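You operate a simulated robot arm through the tools that you are given. There is no shell and no other tool.

The job below is to be done with a simulated robot arm. You get a single attempt, and the scene is never put back.

Task
Steep the tea till amber, then pour the green cup about half full.
Fine: strainer back on its saucer first, teapot back, nothing spilt. Set down upright: tea strainer.

Only the result counts: the job must be done as asked and must still hold three seconds after the hand-in. Knocking over, shifting, dropping, spilling or breaking anything else fails it.

Robot
A 6-joint arm with a two-finger parallel gripper, fixed in place. Base frame: the origin is at the foot of the arm, x ahead of it, y to its left, z up; the work surface is at about z = 750. Units: mm, rad, N and s.
With the tool pointing down near the work surface it reaches from about 180 to 640 mm from the base axis. Its first joint turns from -1.152 to 1.152 rad. Payload 2.7 kg.
The tool frame sits at the grasp point between the pads (the TCP): z along the fingers, y along the line on which they close. The tips reach 23 mm beyond it. Largest opening 94 mm; finger width 38, thickness 10; the body of the gripper, 54 by 96 mm, starts 39 mm behind the TCP.
Orientation is that of the tool frame in the base frame, as [roll, pitch, yaw] about the fixed x, y, z axes, in that order (R = Rz(yaw) Ry(pitch) Rx(roll)). With the fingers straight down and closing along the base's y, the tool's x points along the base's -x, its y along +y and its z along -z.

Tools
- The arm moves only by the tool apply_moves. Its argument "plan" is a list of rows, each an object (a shift or turn left out is 0, a gripper value left out holds the last) with "slide": the shift along the tool's x, y, z in mm, a list of three; "turn": the turn, a rotation vector about the tool's x, y, z in rad, a list of three. In form: [{"slide": [tx, ty, tz], "turn": [ax, ay, az]}, ...]. A call has 1 to 20 rows; each row shifts and turns the commanded pose from where the row before left it, along the tool's axes as they then stand. "hand" is the finger opening in mm, from 0 to 94, set as the call begins (left out, the last holds). Rows are played at 5 a second. More than 50 mm and 0.15 rad between two rows, or a gripper value outside its range, and nothing of the call is played. A pose out of reach is approached as far as the arm can. The call stops where the force on the tool passes 70 N (or 10 N more than at its start, if that is more) or the arm is blocked; 0.2 s more then pass. Each finger travels about 45 mm/s and halts on what it meets, pressing with about 24 N; the grip force reading is that of the motor and also rises with nothing between the fingers. The clock runs only during rows and for 0.2 s after the last one: add rows that do not move to give the fingers time. It gives the time, the measured TCP pose, the force on the tool (base axes), the opening and the grip force at its end, in the units of the frame above (readings bear some noise), with the torque about the TCP (base axes, N m) and any sound that the robot's microphone picked up.
- Cameras (640 x 400 px; columns grow to the right, rows downward): "scene" is fixed at [77.5, -434.3, 1410.7]; the picture's right is [0.78, -0.62, 0.00], its down [-0.35, -0.44, -0.82] and it looks along [0.51, 0.65, -0.57] (base axes); focal length 315 px, centre (320, 200). "wrist" rides on the gripper at [86, 16, -74] in the tool frame; the picture's right is [-0.18, 0.98, 0.00], its down [-0.58, -0.11, -0.81] and it looks along [-0.79, -0.15, 0.59] (tool axes); focal length 243 px, centre (320, 200).
- get_image(camera): a new picture of that camera. The clock stands still meanwhile.
- locate(camera, pixels): for up to 12 pixels [column, row] of the newest picture of that camera ("zoom" is the newest enlarged one), the place [x, y, z] in the base frame of the surface seen there, good to about 3 mm, but the place of the scene camera against the robot may be out by one fixed shift of up to 12 mm in any direction. The clock stands still meanwhile.
- inspect(camera, box): a new picture of the part [left, top, right, bottom] of that camera's present view, enlarged. The clock stands still meanwhile.
- hand_in(): hands the job in; it is judged then, once.

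Leave the gripper open and the arm clear of the work at the hand-in unless told otherwise.

The tools are called after "Request:" as a command line: name --argument value ..., lists and objects as JSON in quotes. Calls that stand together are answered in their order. apply_moves: Moves the arm, as the interface text tells. Its arguments: {"type":"object","properties":{"plan":{"type":"array"},"hand":{"type":"number"}},"required":["plan"]} The other tools are called the same way: get_image (camera) takes a picture; locate (camera, pixels) gives the place of the surface under pixels of a picture; inspect (camera, box) takes an enlarged picture of a part of a camera's view; hand_in () hands the job in.

At the start:

```text
t: 0.0
tcp_pos: [412.7, 210.0, 1134.9]
tcp_rot: [-3.139, -0.001, 3.14]
force: [0.5, -0.4, 0.4]
torque: [-0.02, -0.02, -0.01]
grip_width: 94.2
grasp_force: 0.0
```

scene: 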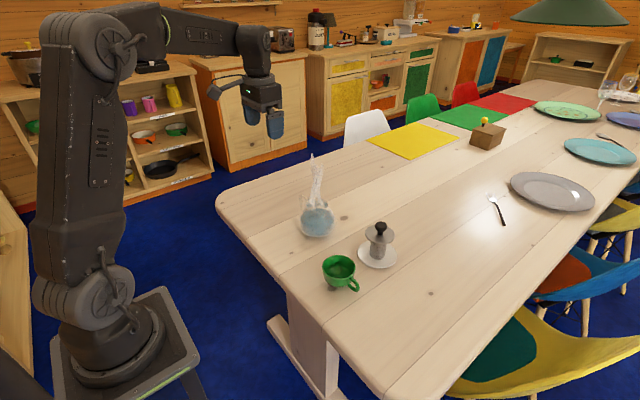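
wrist: 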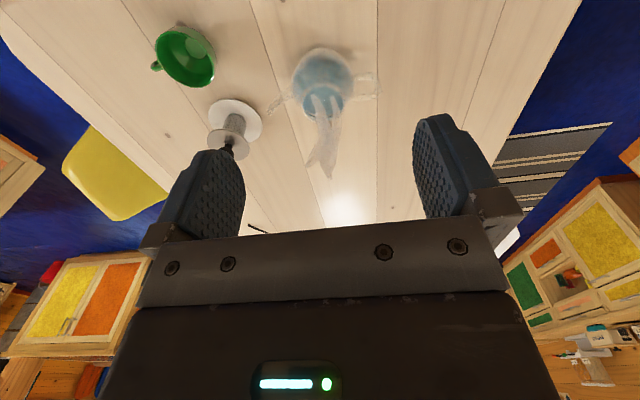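

I see a glass teapot with bluish water at about (316,215) in the scene, a strainer on a white saucer at (378,245), and a green cup at (340,272). I'll take enlarged pictures of them first.

Request:
inspect --camera "scene" --box '[270, 140, 430, 300]'

Request:
inspect --camera "wrist" --box '[140, 10, 400, 190]'

```text
2.50 times, centred on (350, 220) of scene
```

zoom: 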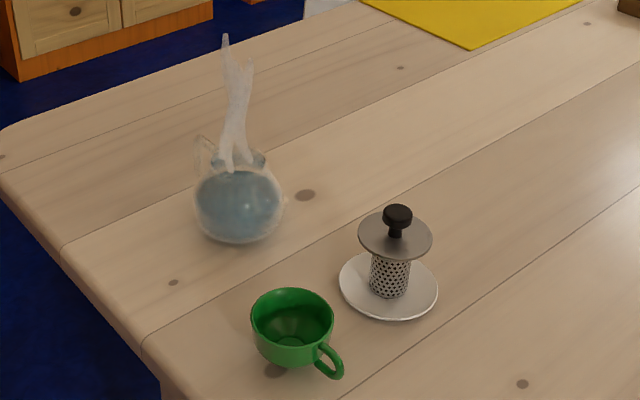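

```text
2.22 times, centred on (270, 100) of wrist
```

zoom: 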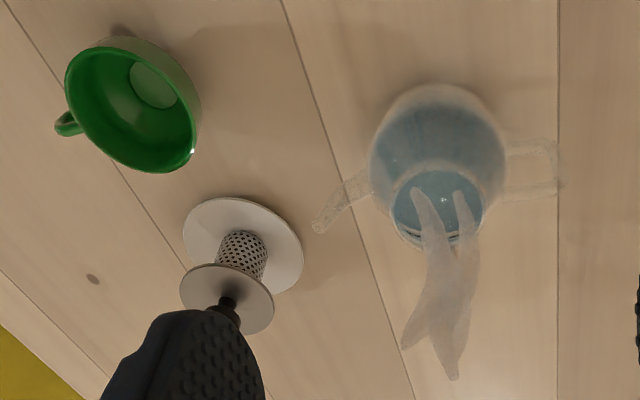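

The latest enlarged picture is from the wrist. It shows the teapot spout pointing toward -y, with its tip at about (318,225). The handle points toward +y at (560,170). I'll locate key points on the teapot, strainer and cup.

Request:
locate --camera "zoom" --pixels '[[318, 226], [355, 185], [440, 130], [552, 150], [555, 190], [510, 145], [395, 205], [482, 205], [440, 240], [240, 305], [200, 215], [295, 255]]'

Request:
locate --camera "wrist" --pixels '[[158, 40], [214, 60], [200, 84], [157, 66], [187, 28], [187, 42], [230, 132], [237, 115], [330, 112], [320, 65], [308, 95], [345, 95]]'

```text
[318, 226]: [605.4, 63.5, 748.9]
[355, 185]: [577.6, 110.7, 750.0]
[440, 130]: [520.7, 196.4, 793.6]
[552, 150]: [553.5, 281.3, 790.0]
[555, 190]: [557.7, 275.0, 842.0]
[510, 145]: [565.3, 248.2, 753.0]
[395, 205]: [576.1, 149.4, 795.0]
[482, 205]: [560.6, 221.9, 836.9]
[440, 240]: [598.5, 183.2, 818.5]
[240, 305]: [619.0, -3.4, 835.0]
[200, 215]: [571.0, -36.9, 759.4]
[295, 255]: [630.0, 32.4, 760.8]
```

```text
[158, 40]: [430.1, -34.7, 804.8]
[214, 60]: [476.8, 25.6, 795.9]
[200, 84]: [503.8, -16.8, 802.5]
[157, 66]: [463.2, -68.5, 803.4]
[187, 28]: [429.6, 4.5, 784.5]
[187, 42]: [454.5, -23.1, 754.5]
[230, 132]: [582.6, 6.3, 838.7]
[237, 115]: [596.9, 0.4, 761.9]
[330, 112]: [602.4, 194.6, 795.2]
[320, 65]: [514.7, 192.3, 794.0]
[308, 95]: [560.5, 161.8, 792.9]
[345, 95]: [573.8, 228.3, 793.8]
```

Glass readings are mixed, since some pass through to the table. I'll lower the arm in front of the teapot to about z = 905, which stays clear of everything, and get a closer side view of it.

Request:
apply_moves --plan '[{"slide": [0, 0, 46]}, {"slide": [0, 0, 46]}, {"slide": [0, 0, 46]}, {"slide": [0, 0, 46]}, {"slide": [0, 0, 40]}, {}]'

Request:
get_image --camera "wrist"

Request:
get_image --camera "scene"

```text
t: 1.4
tcp_pos: [412.8, 209.0, 910.9]
tcp_rot: [-3.141, 0.0, 3.14]
force: [0.1, -0.3, 0.3]
torque: [0.04, -0.01, 0.05]
grip_width: 94.2
grasp_force: 0.1
```

```text
taken
```

wrist: 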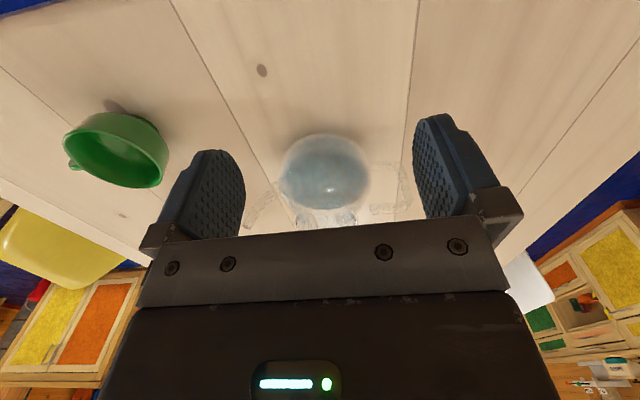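

```text
taken
```

scene: 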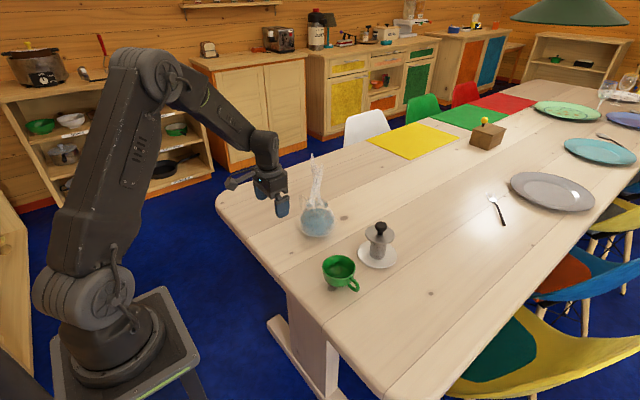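

The wrist image is upside down: image down is world up. The teapot body is at (325,175), the spout at (262,205) and the handle at (388,190). I'll zoom in on it and locate points.

Request:
inspect --camera "wrist" --box '[240, 110, 420, 235]'

Request:
inspect --camera "scene" --box '[280, 150, 360, 250]'

```text
3.20 times, centred on (330, 172) of wrist
```

zoom: 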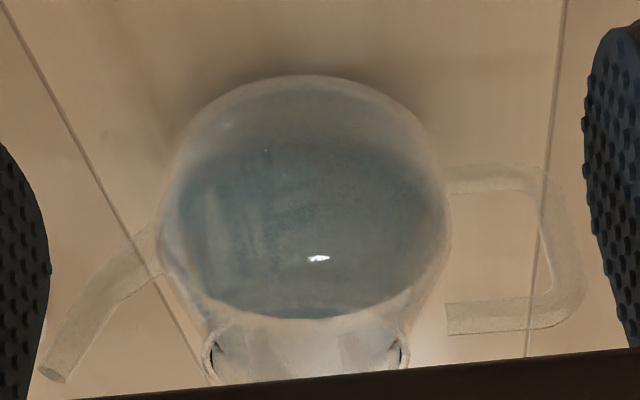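

```text
4.00 times, centred on (320, 200) of scene
```

zoom: 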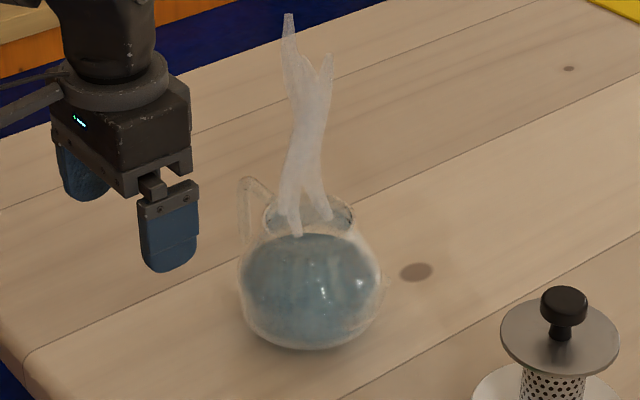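

The newest zoom is from the scene, so I'll locate points on it: teapot rim, handle, strainer knob and flange. Then I'll re-zoom the wrist view for the glass outline.

Request:
locate --camera "zoom" --pixels '[[268, 215], [348, 215], [310, 200], [305, 238], [245, 185], [268, 192], [242, 230], [310, 300], [384, 285], [562, 292], [510, 335], [610, 345]]'

Request:
inspect --camera "wrist" --box '[240, 110, 420, 235]'

```text
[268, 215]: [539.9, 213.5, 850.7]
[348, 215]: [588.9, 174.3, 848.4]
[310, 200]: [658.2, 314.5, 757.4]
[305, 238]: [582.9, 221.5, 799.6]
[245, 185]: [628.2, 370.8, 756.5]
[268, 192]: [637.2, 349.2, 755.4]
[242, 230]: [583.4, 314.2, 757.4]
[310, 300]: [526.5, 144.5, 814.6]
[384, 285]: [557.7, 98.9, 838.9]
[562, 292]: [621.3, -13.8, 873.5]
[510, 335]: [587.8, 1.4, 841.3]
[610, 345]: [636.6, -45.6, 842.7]
```

```text
3.20 times, centred on (330, 172) of wrist
```

zoom: 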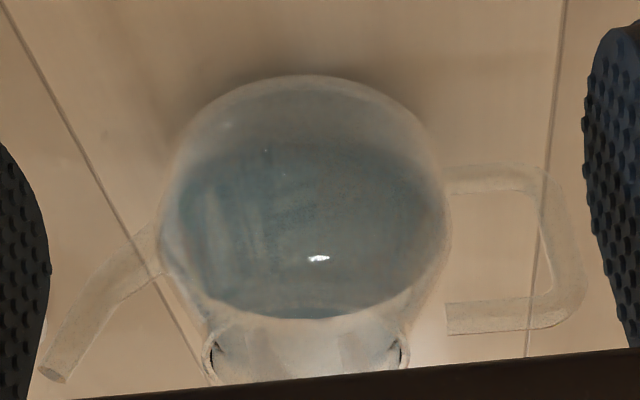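

Now I'll locate points along the glass outline on this wrist zoom: spout tip (55,375), handle bars, body edges and rim.

Request:
locate --camera "zoom" --pixels '[[55, 374], [100, 300], [150, 245], [500, 180], [562, 200], [575, 270], [540, 315], [480, 318], [455, 318], [310, 80], [208, 355], [403, 355]]'

```text
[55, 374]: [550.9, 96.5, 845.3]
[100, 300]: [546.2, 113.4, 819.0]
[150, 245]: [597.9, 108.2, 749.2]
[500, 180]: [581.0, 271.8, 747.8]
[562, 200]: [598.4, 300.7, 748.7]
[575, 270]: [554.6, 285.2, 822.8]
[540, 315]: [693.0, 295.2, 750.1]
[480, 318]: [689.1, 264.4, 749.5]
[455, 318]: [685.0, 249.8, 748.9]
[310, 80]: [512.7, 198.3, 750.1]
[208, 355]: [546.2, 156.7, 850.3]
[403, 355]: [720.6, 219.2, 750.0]
```

I have useful readings: spout tip about (551,96,845), handle bar about (555,285,823), rim z about 845–850. The handle–spout line runs along y. Next I'll rise a little and move to y of about 20 to view the strainer and cup.

Request:
apply_moves --plan '[{"slide": [0, 0, -45]}, {"slide": [0, -45, 0]}, {"slide": [0, -45, 0]}, {"slide": [0, -45, 0]}, {"slide": [0, -45, 0]}, {"slide": [30, 0, 0]}, {}]'

Request:
get_image --camera "wrist"

```text
t: 3.0
tcp_pos: [384.2, 28.3, 955.2]
tcp_rot: [3.141, 0.0, 3.142]
force: [-0.2, 0.0, 0.3]
torque: [0.0, 0.03, -0.03]
grip_width: 94.3
grasp_force: 0.0
```

```text
taken
```

wrist: 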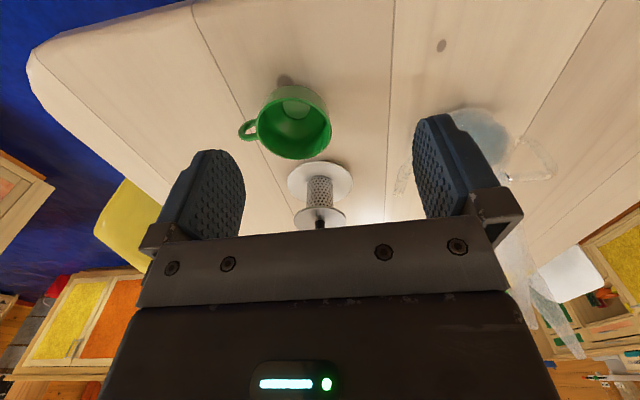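

The cup is at (290,125), and the strainer on its saucer is at (320,195). I'll zoom in on both and locate their outlines.

Request:
inspect --camera "wrist" --box '[230, 70, 390, 235]'

```text
2.42 times, centred on (310, 152) of wrist
```

zoom: 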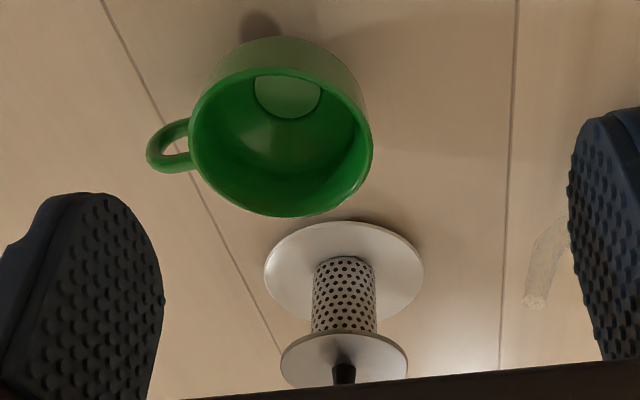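

Locating the cup rim, cup floor, handle, saucer edges, flange edges and knob.

Request:
locate --camera "zoom" --pixels '[[193, 140], [369, 140], [280, 72], [285, 213], [288, 97], [151, 150], [268, 275], [420, 270], [343, 226], [285, 358], [404, 360], [344, 374]]'

Request:
locate --camera "scene" --pixels '[[324, 265], [355, 265], [340, 256], [340, 276], [338, 270], [378, 226], [361, 238], [395, 238], [379, 230], [380, 243], [359, 255], [397, 253]]'

```text
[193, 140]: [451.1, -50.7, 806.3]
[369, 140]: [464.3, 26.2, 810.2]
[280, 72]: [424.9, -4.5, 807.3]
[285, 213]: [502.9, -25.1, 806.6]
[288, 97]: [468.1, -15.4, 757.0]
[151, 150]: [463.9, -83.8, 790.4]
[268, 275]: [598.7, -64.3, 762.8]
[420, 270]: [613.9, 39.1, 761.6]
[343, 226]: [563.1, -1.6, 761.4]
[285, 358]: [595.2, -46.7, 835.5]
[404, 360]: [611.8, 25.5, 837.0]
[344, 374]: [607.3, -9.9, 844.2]
```

```text
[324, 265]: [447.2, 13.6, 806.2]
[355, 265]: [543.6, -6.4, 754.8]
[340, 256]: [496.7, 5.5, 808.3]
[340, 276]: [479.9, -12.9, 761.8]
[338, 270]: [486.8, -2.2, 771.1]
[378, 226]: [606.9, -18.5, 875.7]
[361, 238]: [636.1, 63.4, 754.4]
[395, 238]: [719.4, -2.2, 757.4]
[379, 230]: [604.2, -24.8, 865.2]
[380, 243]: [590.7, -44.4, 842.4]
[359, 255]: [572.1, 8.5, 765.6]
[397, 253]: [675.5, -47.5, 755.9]
```

Readings so far:
- **Cup:** centre about (464,-13), rim z about 808, floor about 757.
- **Saucer:** centre about (613,-12).
- **Strainer:** flange z about 836, with the knob above it near (611,-11).

I'll move above the strainer at z = 955, well clear of everything, to line up on the knob.

Request:
apply_moves --plan '[{"slide": [-45, -8, 0]}, {"slide": [-45, -8, 0]}, {"slide": [-45, -8, 0]}, {"slide": [-45, -8, 0]}, {"slide": [-45, -8, 0]}, {}]'

Request:
get_image --camera "wrist"

Request:
get_image --camera "scene"

```text
t: 4.4
tcp_pos: [609.9, -7.3, 957.7]
tcp_rot: [3.141, -0.002, -3.14]
force: [0.4, -0.1, -0.3]
torque: [0.02, -0.02, 0.0]
grip_width: 94.1
grasp_force: 0.0
```

```text
taken
```

wrist: 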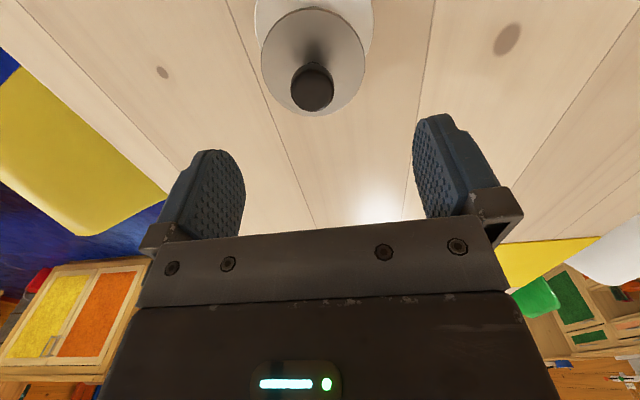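

```text
taken
```

scene: 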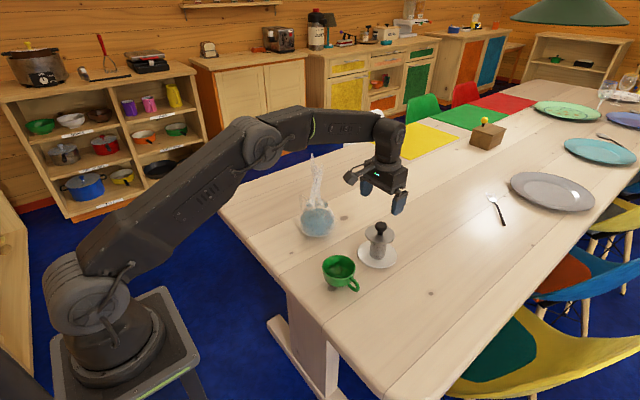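

The knob is at (312,87), slightly left of the tool's centre column at 320. I'll locate the knob edges and the flange edges.

Request:
locate --camera "wrist" --pixels '[[312, 92], [293, 92], [331, 92], [312, 106], [312, 82], [312, 68], [264, 62], [362, 62], [312, 113], [311, 14]]'

Request:
inspect --camera "wrist" --box '[250, 0, 375, 125]'

```text
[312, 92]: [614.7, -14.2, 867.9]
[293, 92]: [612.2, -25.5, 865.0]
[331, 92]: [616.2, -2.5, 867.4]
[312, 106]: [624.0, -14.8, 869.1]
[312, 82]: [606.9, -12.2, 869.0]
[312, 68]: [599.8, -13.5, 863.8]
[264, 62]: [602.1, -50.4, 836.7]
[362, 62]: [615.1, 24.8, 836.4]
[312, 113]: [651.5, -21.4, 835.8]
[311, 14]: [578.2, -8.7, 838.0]
```

```text
3.20 times, centred on (312, 62) of wrist
```

zoom: 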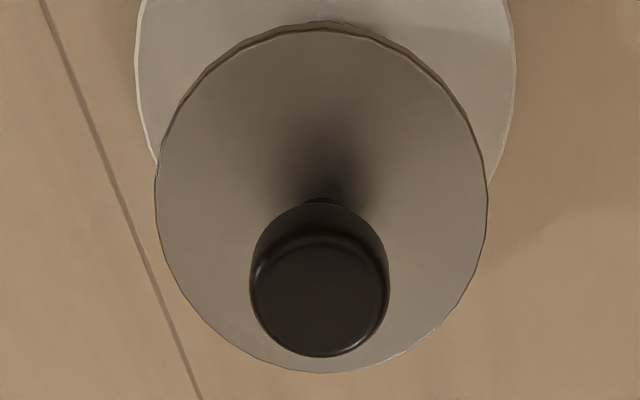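

The knob centre works out to about (613.5,-13.3), its top at z = 869, about 25 mm in diameter. The flange is at z = 836.5. I'll nudge over it, descend partway to z of about 905, and check the pose.

Request:
apply_moves --plan '[{"slide": [-3, -4, 0]}, {"slide": [0, 0, 25]}, {"slide": [0, 0, 25]}, {}, {}, {}]'

Request:
apply_moves --plan '[{}]'

Request:
get_image --camera "wrist"

```text
t: 5.8
tcp_pos: [612.2, -14.0, 905.2]
tcp_rot: [-3.14, 0.001, 3.141]
force: [-0.1, -0.4, 0.3]
torque: [0.02, -0.03, -0.02]
grip_width: 93.8
grasp_force: 0.0
```

```text
t: 6.2
tcp_pos: [612.5, -13.6, 906.2]
tcp_rot: [3.141, -0.001, -3.141]
force: [0.9, -0.3, 0.6]
torque: [-0.01, -0.01, -0.02]
grip_width: 94.3
grasp_force: 0.1
```

```text
taken
```

wrist: 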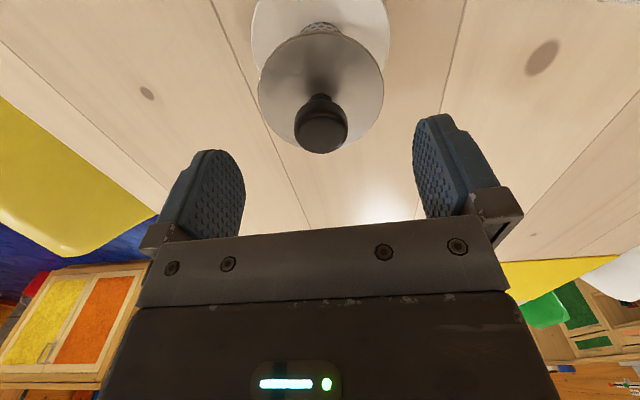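

The knob is centred at column 321, and its top disc is at row 131, as expected for correct x alignment. I'll descend to TCP z of about 865 with the hand still open, which puts the tips about 5 mm above the flange.

Request:
apply_moves --plan '[{"slide": [0, 0, 20]}, {"slide": [0, 0, 20.5]}, {}, {}]'

Request:
get_image --camera "wrist"

```text
t: 7.2
tcp_pos: [612.4, -14.3, 865.3]
tcp_rot: [3.141, 0.0, -3.141]
force: [0.9, 0.7, -0.3]
torque: [-0.01, 0.04, -0.03]
grip_width: 94.1
grasp_force: 0.0
```

```text
taken
```

wrist: 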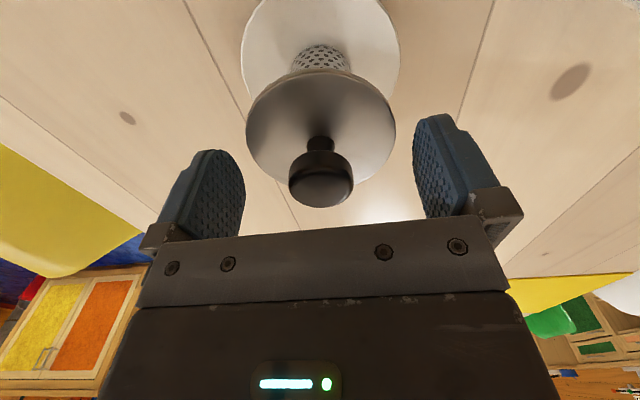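

The knob sits between the pads at (320,180). Closing the fingers, with idle rows to give them time.

Request:
apply_moves --plan '[{}, {}, {}, {}, {}, {}, {}, {}]' --hand 10

Request:
get_image --camera "wrist"

```text
t: 9.0
tcp_pos: [612.7, -14.3, 864.4]
tcp_rot: [-3.142, 0.0, 3.14]
force: [-0.1, -0.5, 0.0]
torque: [0.03, -0.02, 0.04]
grip_width: 29.9
grasp_force: 23.9
```

```text
taken
```

wrist: 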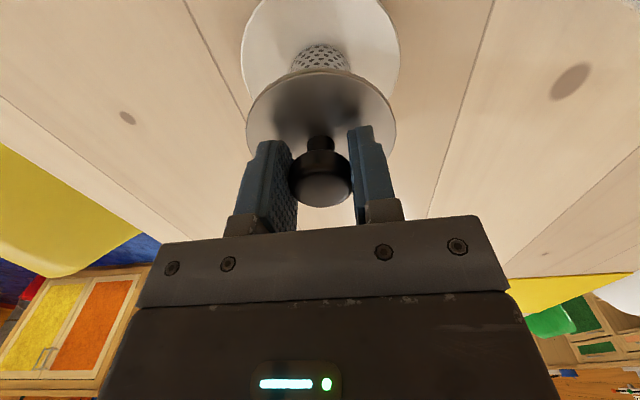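

It grips at 29.9 mm with 23.9 N. The placement pose for the return is about (612.6,-14.2,864.8). Lifting straight up about 125 mm now, gently at first.

Request:
apply_moves --plan '[{"slide": [0, 0, -4]}, {"slide": [0, 0, -8]}, {"slide": [0, 0, -15]}, {"slide": [0, 0, -20]}, {"slide": [0, 0, -20]}, {"slide": [0, 0, -20]}, {"slide": [0, 0, -20]}, {"slide": [0, 0, -15]}, {"slide": [0, 0, -8]}, {}, {}]'

Request:
get_image --camera "wrist"

Request:
inspect --camera "scene" --box '[280, 130, 440, 300]'

```text
t: 11.4
tcp_pos: [610.8, -14.5, 994.4]
tcp_rot: [-3.14, 0.0, 3.141]
force: [0.5, 0.0, -1.8]
torque: [-0.04, 0.02, -0.03]
grip_width: 30.2
grasp_force: 24.3
```

```text
taken
```

wrist: 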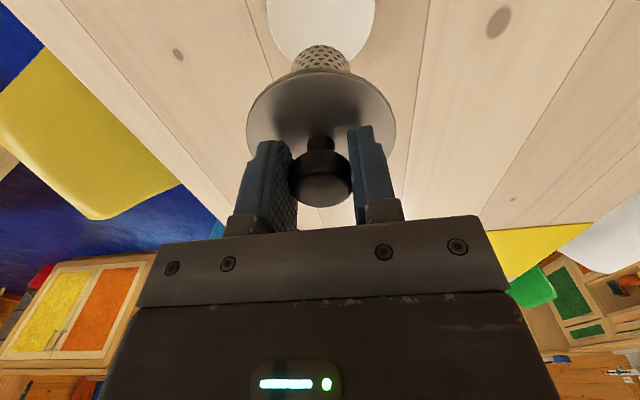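

```text
2.35 times, centred on (360, 215) of scene
```

zoom: 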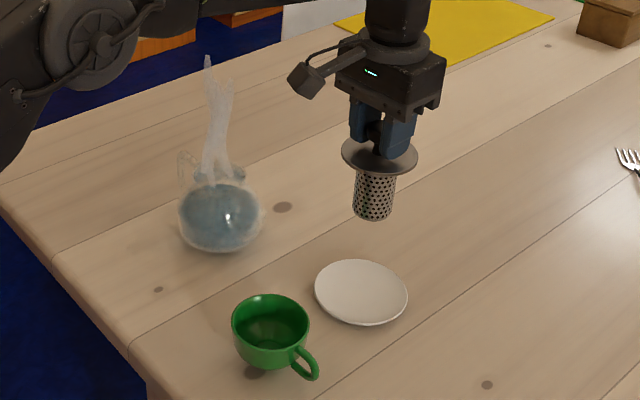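

The strainer is held upright and weighs about 1.8 N. To get the teapot's centre in the robot frame I need the scene camera's fixed shift. I'll locate the cup rim and saucer rim in the scene and compare them with the wrist values.

Request:
inspect --camera "scene" --box '[290, 180, 410, 300]'

```text
3.33 times, centred on (350, 240) of scene
```

zoom: 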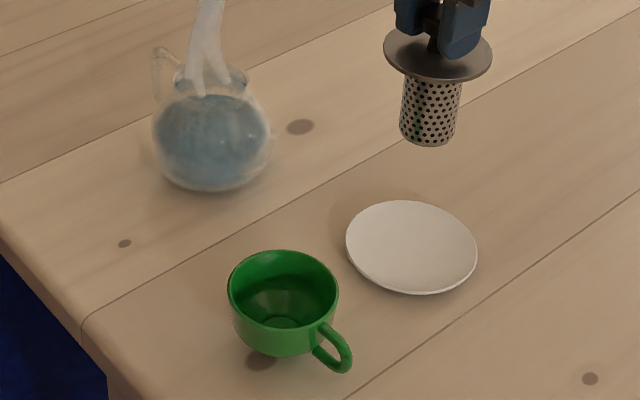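

Locating the cup rim's left, right, far and near points, the saucer rim, and the teapot rim on this zoom.

Request:
locate --camera "zoom" --pixels '[[231, 290], [336, 290], [282, 253], [288, 322], [348, 240], [474, 250], [408, 203], [420, 290], [411, 246], [177, 75], [246, 75], [180, 82]]'

Request:
locate --camera "wrist" --pixels '[[268, 20], [374, 20], [345, 58], [290, 55]]'

```text
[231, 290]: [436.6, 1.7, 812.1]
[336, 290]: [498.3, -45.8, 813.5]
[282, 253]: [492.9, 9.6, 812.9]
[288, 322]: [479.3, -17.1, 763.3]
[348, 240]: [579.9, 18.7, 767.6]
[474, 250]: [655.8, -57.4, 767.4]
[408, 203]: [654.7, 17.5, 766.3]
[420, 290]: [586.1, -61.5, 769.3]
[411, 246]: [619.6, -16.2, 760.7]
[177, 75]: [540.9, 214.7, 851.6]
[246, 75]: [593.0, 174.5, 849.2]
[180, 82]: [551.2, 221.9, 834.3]
```

```text
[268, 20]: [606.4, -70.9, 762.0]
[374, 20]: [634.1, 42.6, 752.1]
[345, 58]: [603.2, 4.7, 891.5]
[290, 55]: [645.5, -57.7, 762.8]
```

Comparing the two, the scene camera is shifted by about (+5,-8,+5) mm. The teapot rim estimates still disagree by several mm because of the glass. I'll move back to about (400,30,1050), which keeps the strainer well above everything, so the teapot appears beside the strainer in the wrist view.

Request:
apply_moves --plan '[{"slide": [15, 3, -8]}, {"slide": [30, 6, -8]}, {"slide": [35, 7, -8]}, {"slide": [35, 7, -8]}, {"slide": [35, 7, -8]}, {"slide": [35, 7, -8]}, {"slide": [20, 5, -8]}, {"slide": [6, 2, 0]}, {}, {}]'

Request:
get_image --camera "wrist"

Request:
inspect --camera "wrist" --box '[390, 40, 590, 210]'

```text
t: 13.6
tcp_pos: [400.5, 29.3, 1050.0]
tcp_rot: [-3.141, -0.002, -3.141]
force: [0.1, -0.2, 0.2]
torque: [0.0, 0.01, -0.01]
grip_width: 29.6
grasp_force: 24.0
```

```text
taken
```

wrist: 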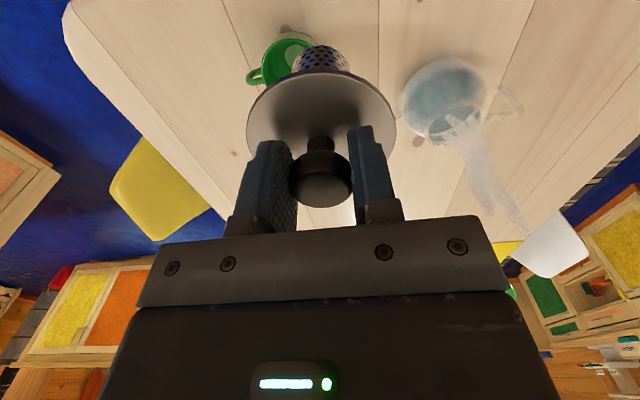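

```text
2.35 times, centred on (490, 125) of wrist
```

zoom: 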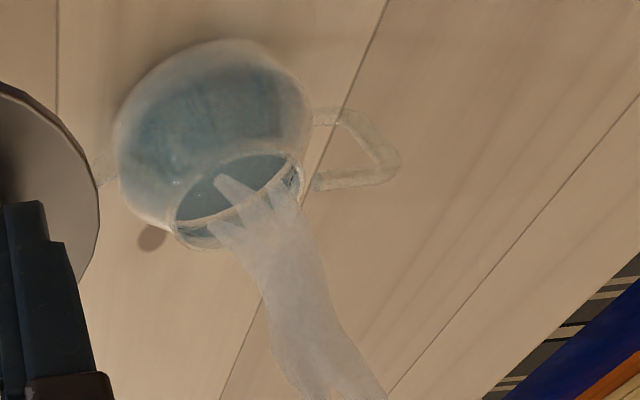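

The rim ellipse is visible, centred around zoom (238,202). I'll locate many points around the rim, including the handle bar at (385,160).

Request:
locate --camera "zoom" --pixels '[[174, 215], [178, 235], [205, 245], [225, 243], [300, 165], [303, 185], [295, 200], [200, 183], [230, 165], [262, 154], [285, 152], [388, 160]]'

Request:
locate --camera "wrist" --pixels '[[428, 132], [430, 139], [437, 143], [443, 144], [481, 110], [482, 119], [478, 126], [510, 90], [515, 100], [519, 108], [500, 117], [490, 119]]'

```text
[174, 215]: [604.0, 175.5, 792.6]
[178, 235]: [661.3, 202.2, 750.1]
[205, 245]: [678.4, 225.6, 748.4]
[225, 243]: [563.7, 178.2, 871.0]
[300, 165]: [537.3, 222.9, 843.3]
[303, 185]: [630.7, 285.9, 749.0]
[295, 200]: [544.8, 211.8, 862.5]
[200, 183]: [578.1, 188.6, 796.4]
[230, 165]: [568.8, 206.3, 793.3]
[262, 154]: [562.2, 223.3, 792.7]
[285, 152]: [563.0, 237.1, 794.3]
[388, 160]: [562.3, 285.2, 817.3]
```

```text
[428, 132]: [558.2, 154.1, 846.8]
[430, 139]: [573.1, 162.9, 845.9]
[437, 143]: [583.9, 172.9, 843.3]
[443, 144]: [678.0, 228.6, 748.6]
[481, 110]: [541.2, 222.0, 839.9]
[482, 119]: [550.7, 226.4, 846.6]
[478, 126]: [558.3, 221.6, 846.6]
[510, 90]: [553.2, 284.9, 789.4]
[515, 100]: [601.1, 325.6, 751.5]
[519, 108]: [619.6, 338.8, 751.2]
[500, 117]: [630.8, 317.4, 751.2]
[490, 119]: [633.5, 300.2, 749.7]
```

The rim points fit a circle centred at about (554.5,190), radius about 34, top z about 847. That is a wide enough opening for the roughly 42 mm basket. I'll move over it at z of about 1015, so the basket bottom is near 905, and check alignment.

Request:
apply_moves --plan '[{"slide": [-10, 10, 5]}, {"slide": [-25, 27, 5]}, {"slide": [-30, 31, 5]}, {"slide": [-30, 31, 5]}, {"slide": [-30, 31, 5]}, {"slide": [-20, 22, 5]}, {"slide": [-9, 9, 5]}, {}, {}]'

Request:
get_image --camera "wrist"

Request:
inspect --camera "scene" --box '[260, 110, 380, 260]'

```text
t: 15.6
tcp_pos: [553.7, 189.1, 1014.9]
tcp_rot: [3.141, 0.0, 3.141]
force: [-0.2, -1.0, -0.4]
torque: [-0.03, 0.0, 0.02]
grip_width: 30.3
grasp_force: 23.7
```

```text
taken
```

wrist: 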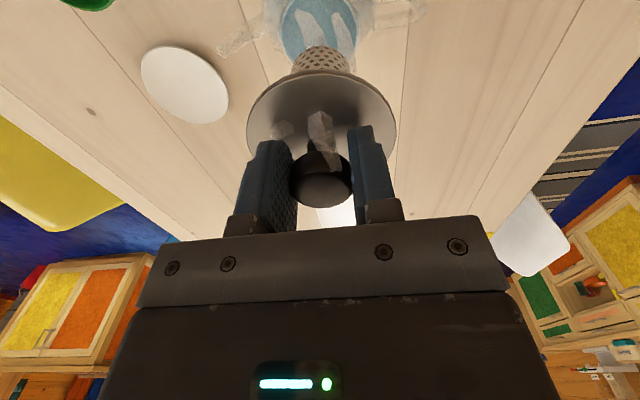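

```text
2.67 times, centred on (320, 185) of scene
```

zoom: 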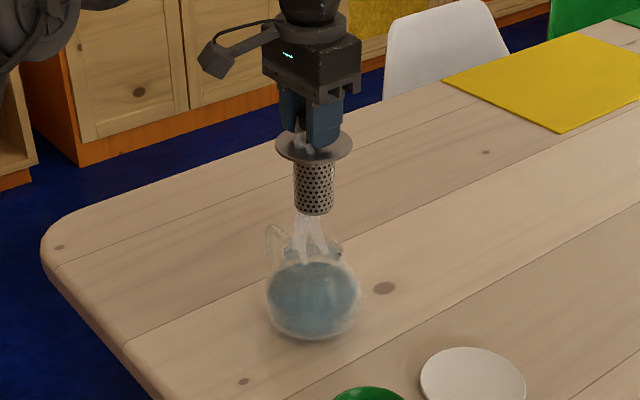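

The wrist view shows the pot opening around columns 278–360. I'll zoom on it to check centring, and in the scene view the basket is directly above the opening.

Request:
inspect --camera "wrist" --box '[220, 0, 420, 100]'

Request:
inspect --camera "scene" --box '[280, 150, 360, 250]'

```text
3.20 times, centred on (320, 50) of wrist
```

zoom: 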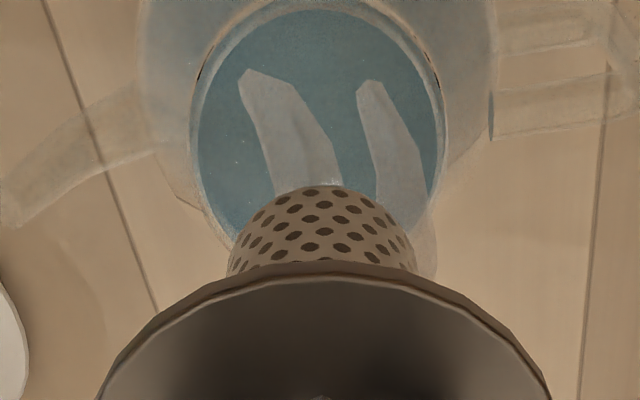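

```text
4.00 times, centred on (320, 200) of scene
```

zoom: 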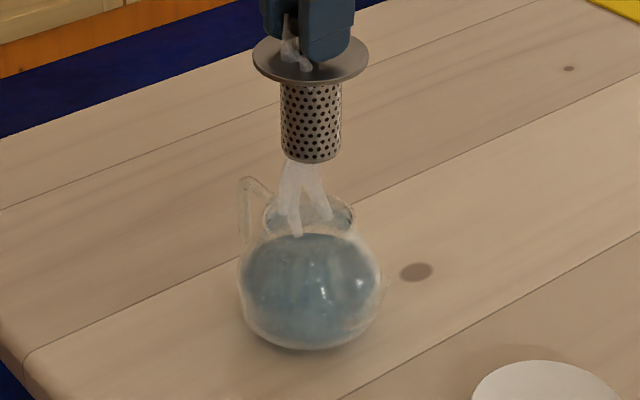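

Both views agree within about 2 mm: the basket is at columns 227–415 against the rim's 192–447 in the wrist zoom, and nearly the same centre in the scene zoom. I'll nudge x by -1 and lower to z of about 935, so the basket bottom just enters the neck, watching the force.

Request:
apply_moves --plan '[{"slide": [1, 0, 10]}, {"slide": [0, 0, 18]}, {"slide": [0, 0, 16]}, {"slide": [0, 0, 12]}, {"slide": [0, 0, 8]}, {"slide": [0, 0, 8]}, {"slide": [0, 0, 8]}, {}, {}]'

Request:
inspect --camera "scene" --box '[280, 150, 360, 250]'

Request:
get_image --camera "wrist"

```text
t: 17.6
tcp_pos: [553.0, 191.3, 936.8]
tcp_rot: [-3.141, -0.001, 3.141]
force: [0.2, -0.3, -0.9]
torque: [0.02, 0.01, 0.03]
grip_width: 30.0
grasp_force: 23.9
```

```text
4.00 times, centred on (320, 200) of scene
```

zoom: 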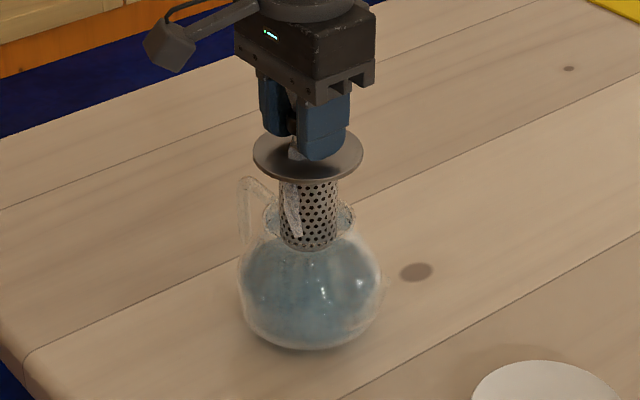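

```text
taken
```

wrist: 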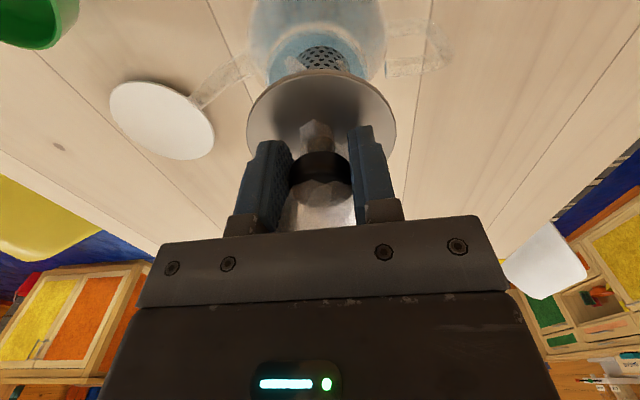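

The basket is inside the neck with no contact force. Lowering further to z of about 884, so the flange ends just above the rim.

Request:
apply_moves --plan '[{"slide": [0, 0, 8]}, {"slide": [0, 0, 10]}, {"slide": [0, 0, 10]}, {"slide": [0, 0, 10]}, {"slide": [0, 0, 8]}, {"slide": [0, 0, 5]}, {}]'

Request:
inspect --camera "scene" --box '[280, 150, 360, 250]'

Request:
inspect --camera "wrist" --box '[220, 0, 420, 125]'

```text
t: 19.2
tcp_pos: [552.1, 191.2, 884.8]
tcp_rot: [3.141, -0.001, -3.141]
force: [-0.4, -0.3, -0.8]
torque: [0.03, -0.02, 0.01]
grip_width: 30.2
grasp_force: 24.1
```

```text
4.00 times, centred on (320, 200) of scene
```

zoom: 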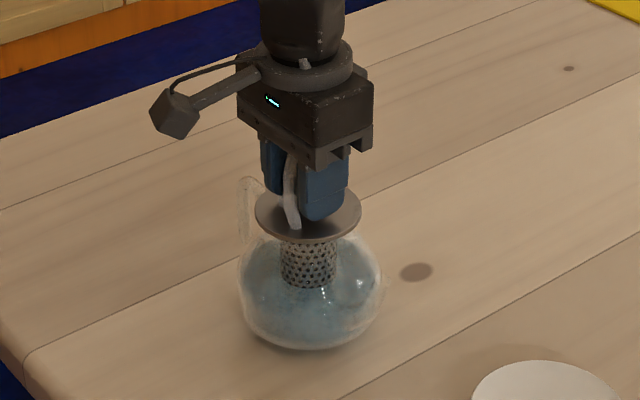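

```text
3.20 times, centred on (320, 62) of wrist
```

zoom: 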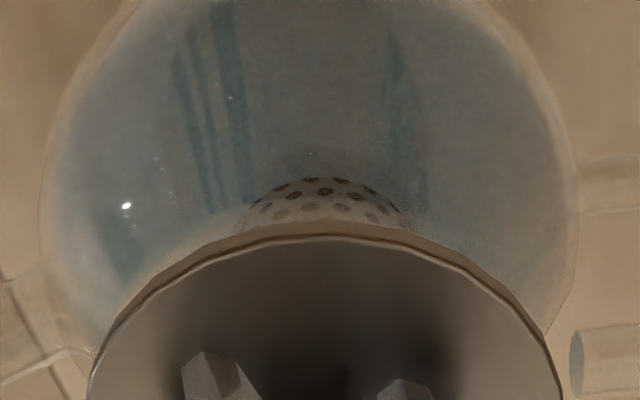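

The basket is in the water and the tint is starting to change slightly. I'll lower 1 mm at a time to rest the flange lightly on the rim.

Request:
apply_moves --plan '[{"slide": [0, 0, 1]}, {"slide": [0, 0, 1]}, {"slide": [0, 0, 1]}, {}]'

Request:
inspect --camera "scene" --box '[280, 150, 360, 250]'

```text
t: 20.2
tcp_pos: [553.4, 191.3, 881.5]
tcp_rot: [3.14, -0.001, -3.142]
force: [-0.5, -1.1, -1.3]
torque: [0.01, 0.03, 0.01]
grip_width: 29.7
grasp_force: 23.7
```

```text
4.00 times, centred on (320, 200) of scene
```

zoom: 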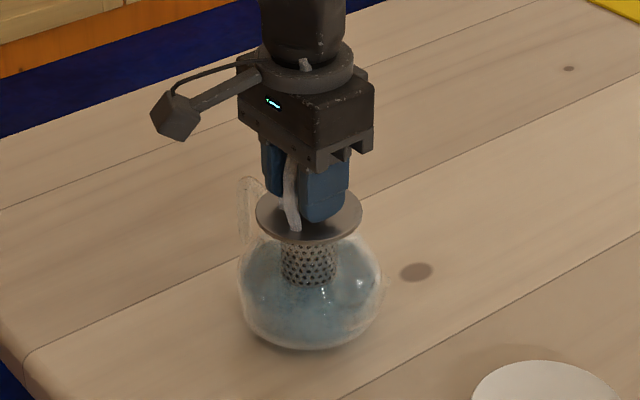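

There's still no clear contact, since the force z is only the strainer's weight. I'll lower 2 mm more and watch the colour.

Request:
apply_moves --plan '[{"slide": [0, 0, 1]}, {"slide": [0, 0, 1]}, {}, {}]'

Request:
inspect --camera "wrist" --box '[220, 0, 420, 125]'

Request:
inspect --camera "scene" --box '[280, 150, 360, 250]'

```text
t: 21.2
tcp_pos: [552.3, 192.0, 881.4]
tcp_rot: [3.141, 0.002, 3.14]
force: [-3.6, -0.7, 7.4]
torque: [-0.03, 0.23, -0.01]
grip_width: 29.8
grasp_force: 24.2
```

```text
3.20 times, centred on (320, 62) of wrist
```

zoom: 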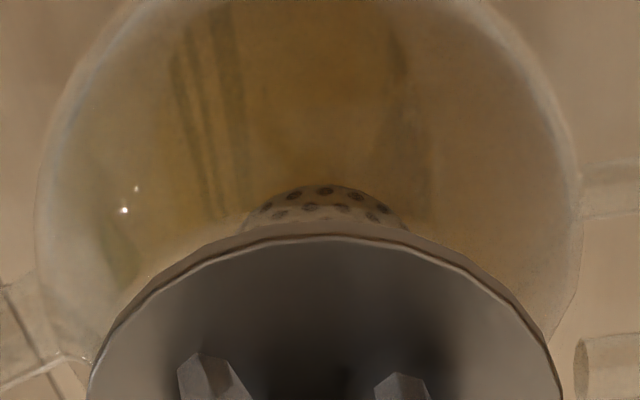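

```text
4.00 times, centred on (320, 200) of scene
```

zoom: 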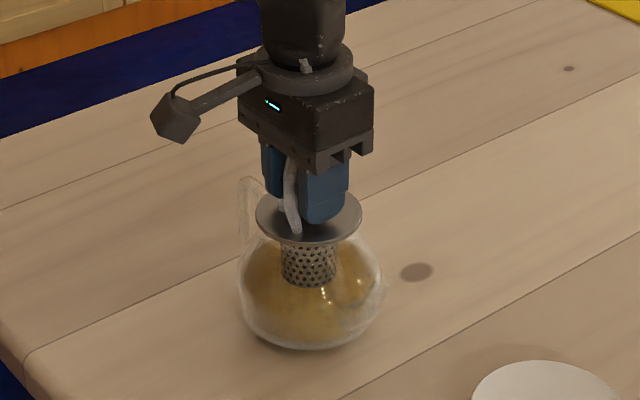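

Contact is felt at 7.4 N, and the water has just turned a pale gold. I'll ease up 1 mm to relieve the rim and look again after one short row.

Request:
apply_moves --plan '[{"slide": [0, 0, -1.5]}]'

Request:
inspect --camera "scene" --box '[280, 150, 360, 250]'

Request:
inspect --camera "wrist" --box '[220, 0, 420, 125]'

```text
t: 21.6
tcp_pos: [551.7, 190.7, 880.3]
tcp_rot: [-3.141, -0.003, -3.141]
force: [0.1, 0.5, -0.3]
torque: [0.01, 0.01, -0.02]
grip_width: 30.3
grasp_force: 24.1
```

```text
4.00 times, centred on (320, 200) of scene
```

zoom: 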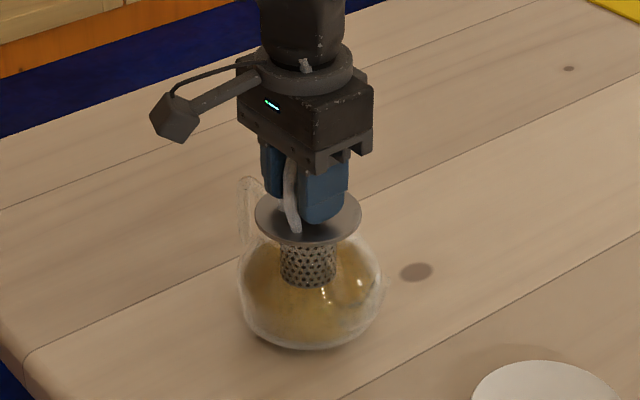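

```text
3.20 times, centred on (320, 62) of wrist
```

zoom: 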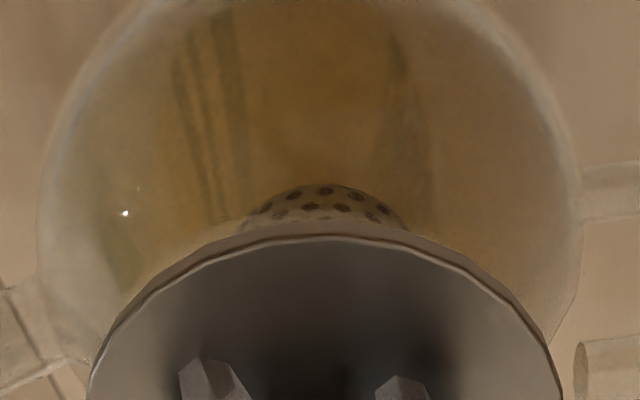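

The contact is relieved. The colour is still the same pale straw-yellow, so it changes in steps. I'll wait briefly and look again.

Request:
apply_moves --plan '[{}, {}, {}]'

Request:
inspect --camera "scene" --box '[280, 150, 360, 250]'

```text
t: 22.4
tcp_pos: [553.8, 192.3, 882.0]
tcp_rot: [3.141, -0.001, -3.141]
force: [-1.1, -0.9, -0.3]
torque: [-0.01, -0.01, -0.04]
grip_width: 30.0
grasp_force: 24.2
```

```text
4.00 times, centred on (320, 200) of scene
```

zoom: 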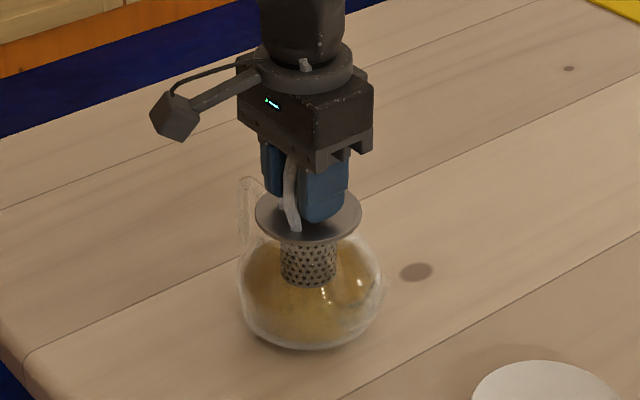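

Still pale yellow at t = 22.4. Waiting another 0.8 s.

Request:
apply_moves --plan '[{}, {}, {}]'

Request:
inspect --camera "scene" --box '[280, 150, 360, 250]'

```text
t: 23.2
tcp_pos: [552.2, 190.5, 882.7]
tcp_rot: [3.141, -0.001, -3.141]
force: [1.1, -0.3, -1.1]
torque: [-0.05, 0.0, 0.03]
grip_width: 30.2
grasp_force: 24.4
```

```text
4.00 times, centred on (320, 200) of scene
```

zoom: 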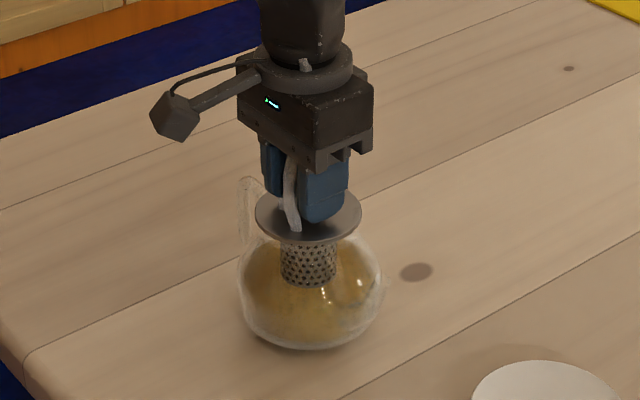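

Still the same pale yellow at t = 23.2. I'll keep waiting in short steps.

Request:
apply_moves --plan '[{}, {}, {}, {}]'

Request:
inspect --camera "scene" --box '[280, 150, 360, 250]'

```text
t: 24.2
tcp_pos: [552.5, 191.1, 881.7]
tcp_rot: [-3.14, 0.001, 3.141]
force: [-0.8, -0.1, -1.8]
torque: [0.01, -0.01, -0.01]
grip_width: 30.2
grasp_force: 23.9
```

```text
4.00 times, centred on (320, 200) of scene
```

zoom: 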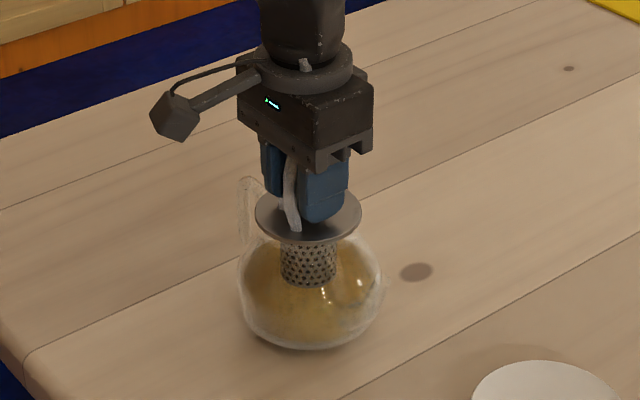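

Still the same shade at t = 24.2. I'll wait another second.

Request:
apply_moves --plan '[{}, {}, {}, {}]'

Request:
inspect --camera "scene" --box '[280, 150, 360, 250]'

```text
t: 25.2
tcp_pos: [552.4, 191.7, 882.5]
tcp_rot: [3.141, 0.0, -3.141]
force: [-1.4, -0.7, -1.2]
torque: [-0.02, 0.02, 0.03]
grip_width: 30.1
grasp_force: 24.0
```

```text
4.00 times, centred on (320, 200) of scene
```

zoom: 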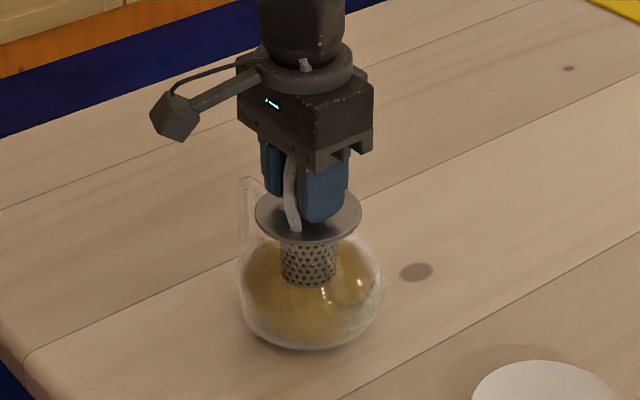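

Unchanged at t = 25.2. Another second.

Request:
apply_moves --plan '[{}, {}, {}, {}]'

Request:
inspect --camera "scene" --box '[280, 150, 360, 250]'

```text
t: 26.2
tcp_pos: [552.6, 192.0, 882.3]
tcp_rot: [-3.142, -0.001, 3.14]
force: [-0.3, 0.4, -0.9]
torque: [-0.01, -0.02, 0.02]
grip_width: 30.1
grasp_force: 24.3
```

```text
4.00 times, centred on (320, 200) of scene
```

zoom: 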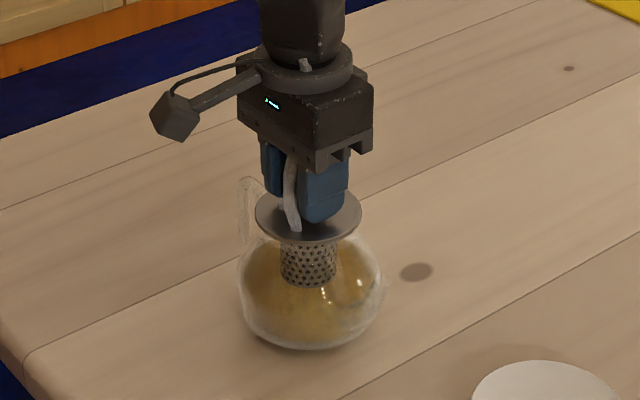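

Still pale at t = 26.2. I'll keep watching, one second at a time.

Request:
apply_moves --plan '[{}, {}, {}, {}]'

Request:
inspect --camera "scene" --box '[280, 150, 360, 250]'

```text
t: 27.2
tcp_pos: [552.2, 191.5, 881.7]
tcp_rot: [3.142, 0.0, 3.141]
force: [1.3, -0.3, -0.2]
torque: [0.02, 0.04, 0.0]
grip_width: 30.5
grasp_force: 24.3
```

```text
4.00 times, centred on (320, 200) of scene
```

zoom: 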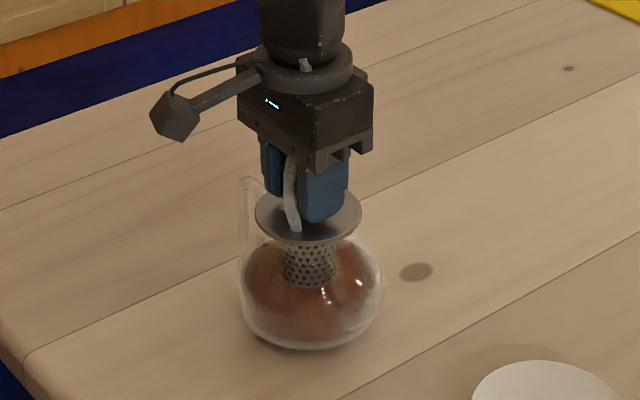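

It has now turned reddish amber at t = 27.2. I'll lift the basket out of the water at once and let it drip inside the neck, at about z = 930.

Request:
apply_moves --plan '[{"slide": [0, 0, -12]}, {"slide": [0, 0, -16]}, {"slide": [0, 0, -14]}, {"slide": [0, 0, -8]}, {}]'

Request:
inspect --camera "scene" --box '[280, 150, 360, 250]'

Request:
inspect --camera "wrist" --box '[220, 0, 420, 125]'

```text
t: 28.4
tcp_pos: [553.9, 190.7, 932.8]
tcp_rot: [3.141, -0.001, -3.141]
force: [0.0, 0.3, -0.7]
torque: [0.0, 0.02, 0.03]
grip_width: 30.1
grasp_force: 23.9
```

```text
4.00 times, centred on (320, 200) of scene
```

zoom: 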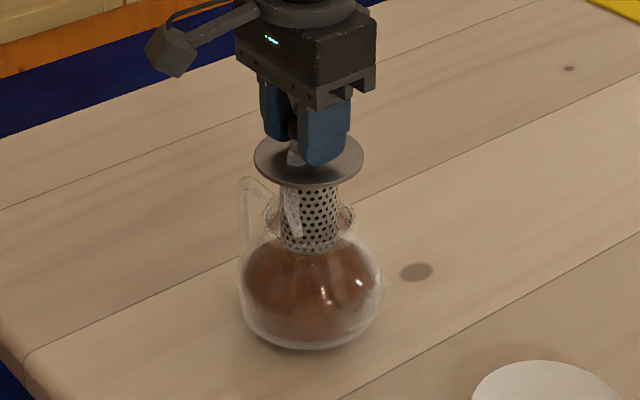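

```text
3.20 times, centred on (320, 62) of wrist
```

zoom: 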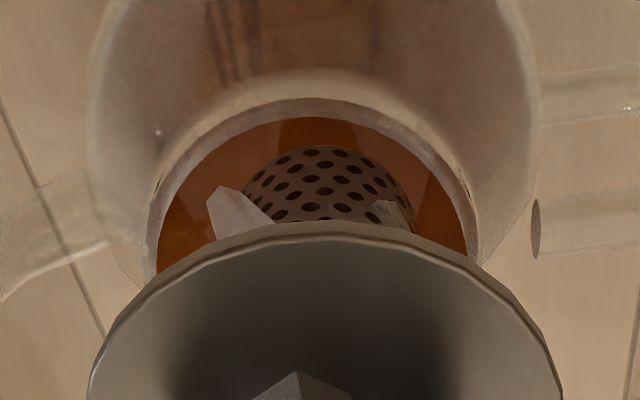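

The tea is amber and the basket is above the water. I'll raise it just above the rim, still centred over the opening, and let it drip there for a few seconds.

Request:
apply_moves --plan '[{"slide": [0, 0, -15]}, {"slide": [0, 0, -15]}, {"slide": [0, 0, -10]}, {}, {}, {}, {}, {}, {}, {}, {}, {}, {}, {}, {}, {}, {}, {}]'

Request:
inspect --camera "scene" --box '[280, 150, 360, 250]'

```text
t: 32.2
tcp_pos: [552.8, 190.9, 971.9]
tcp_rot: [-3.141, 0.001, 3.141]
force: [0.4, 0.1, -0.8]
torque: [-0.02, 0.0, -0.03]
grip_width: 30.4
grasp_force: 24.0
```

```text
4.00 times, centred on (320, 200) of scene
```

zoom: 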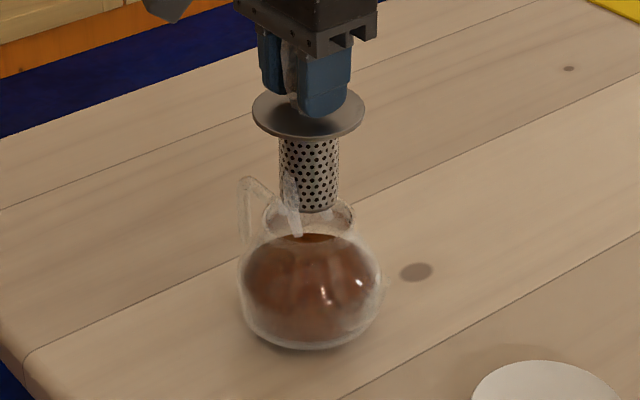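

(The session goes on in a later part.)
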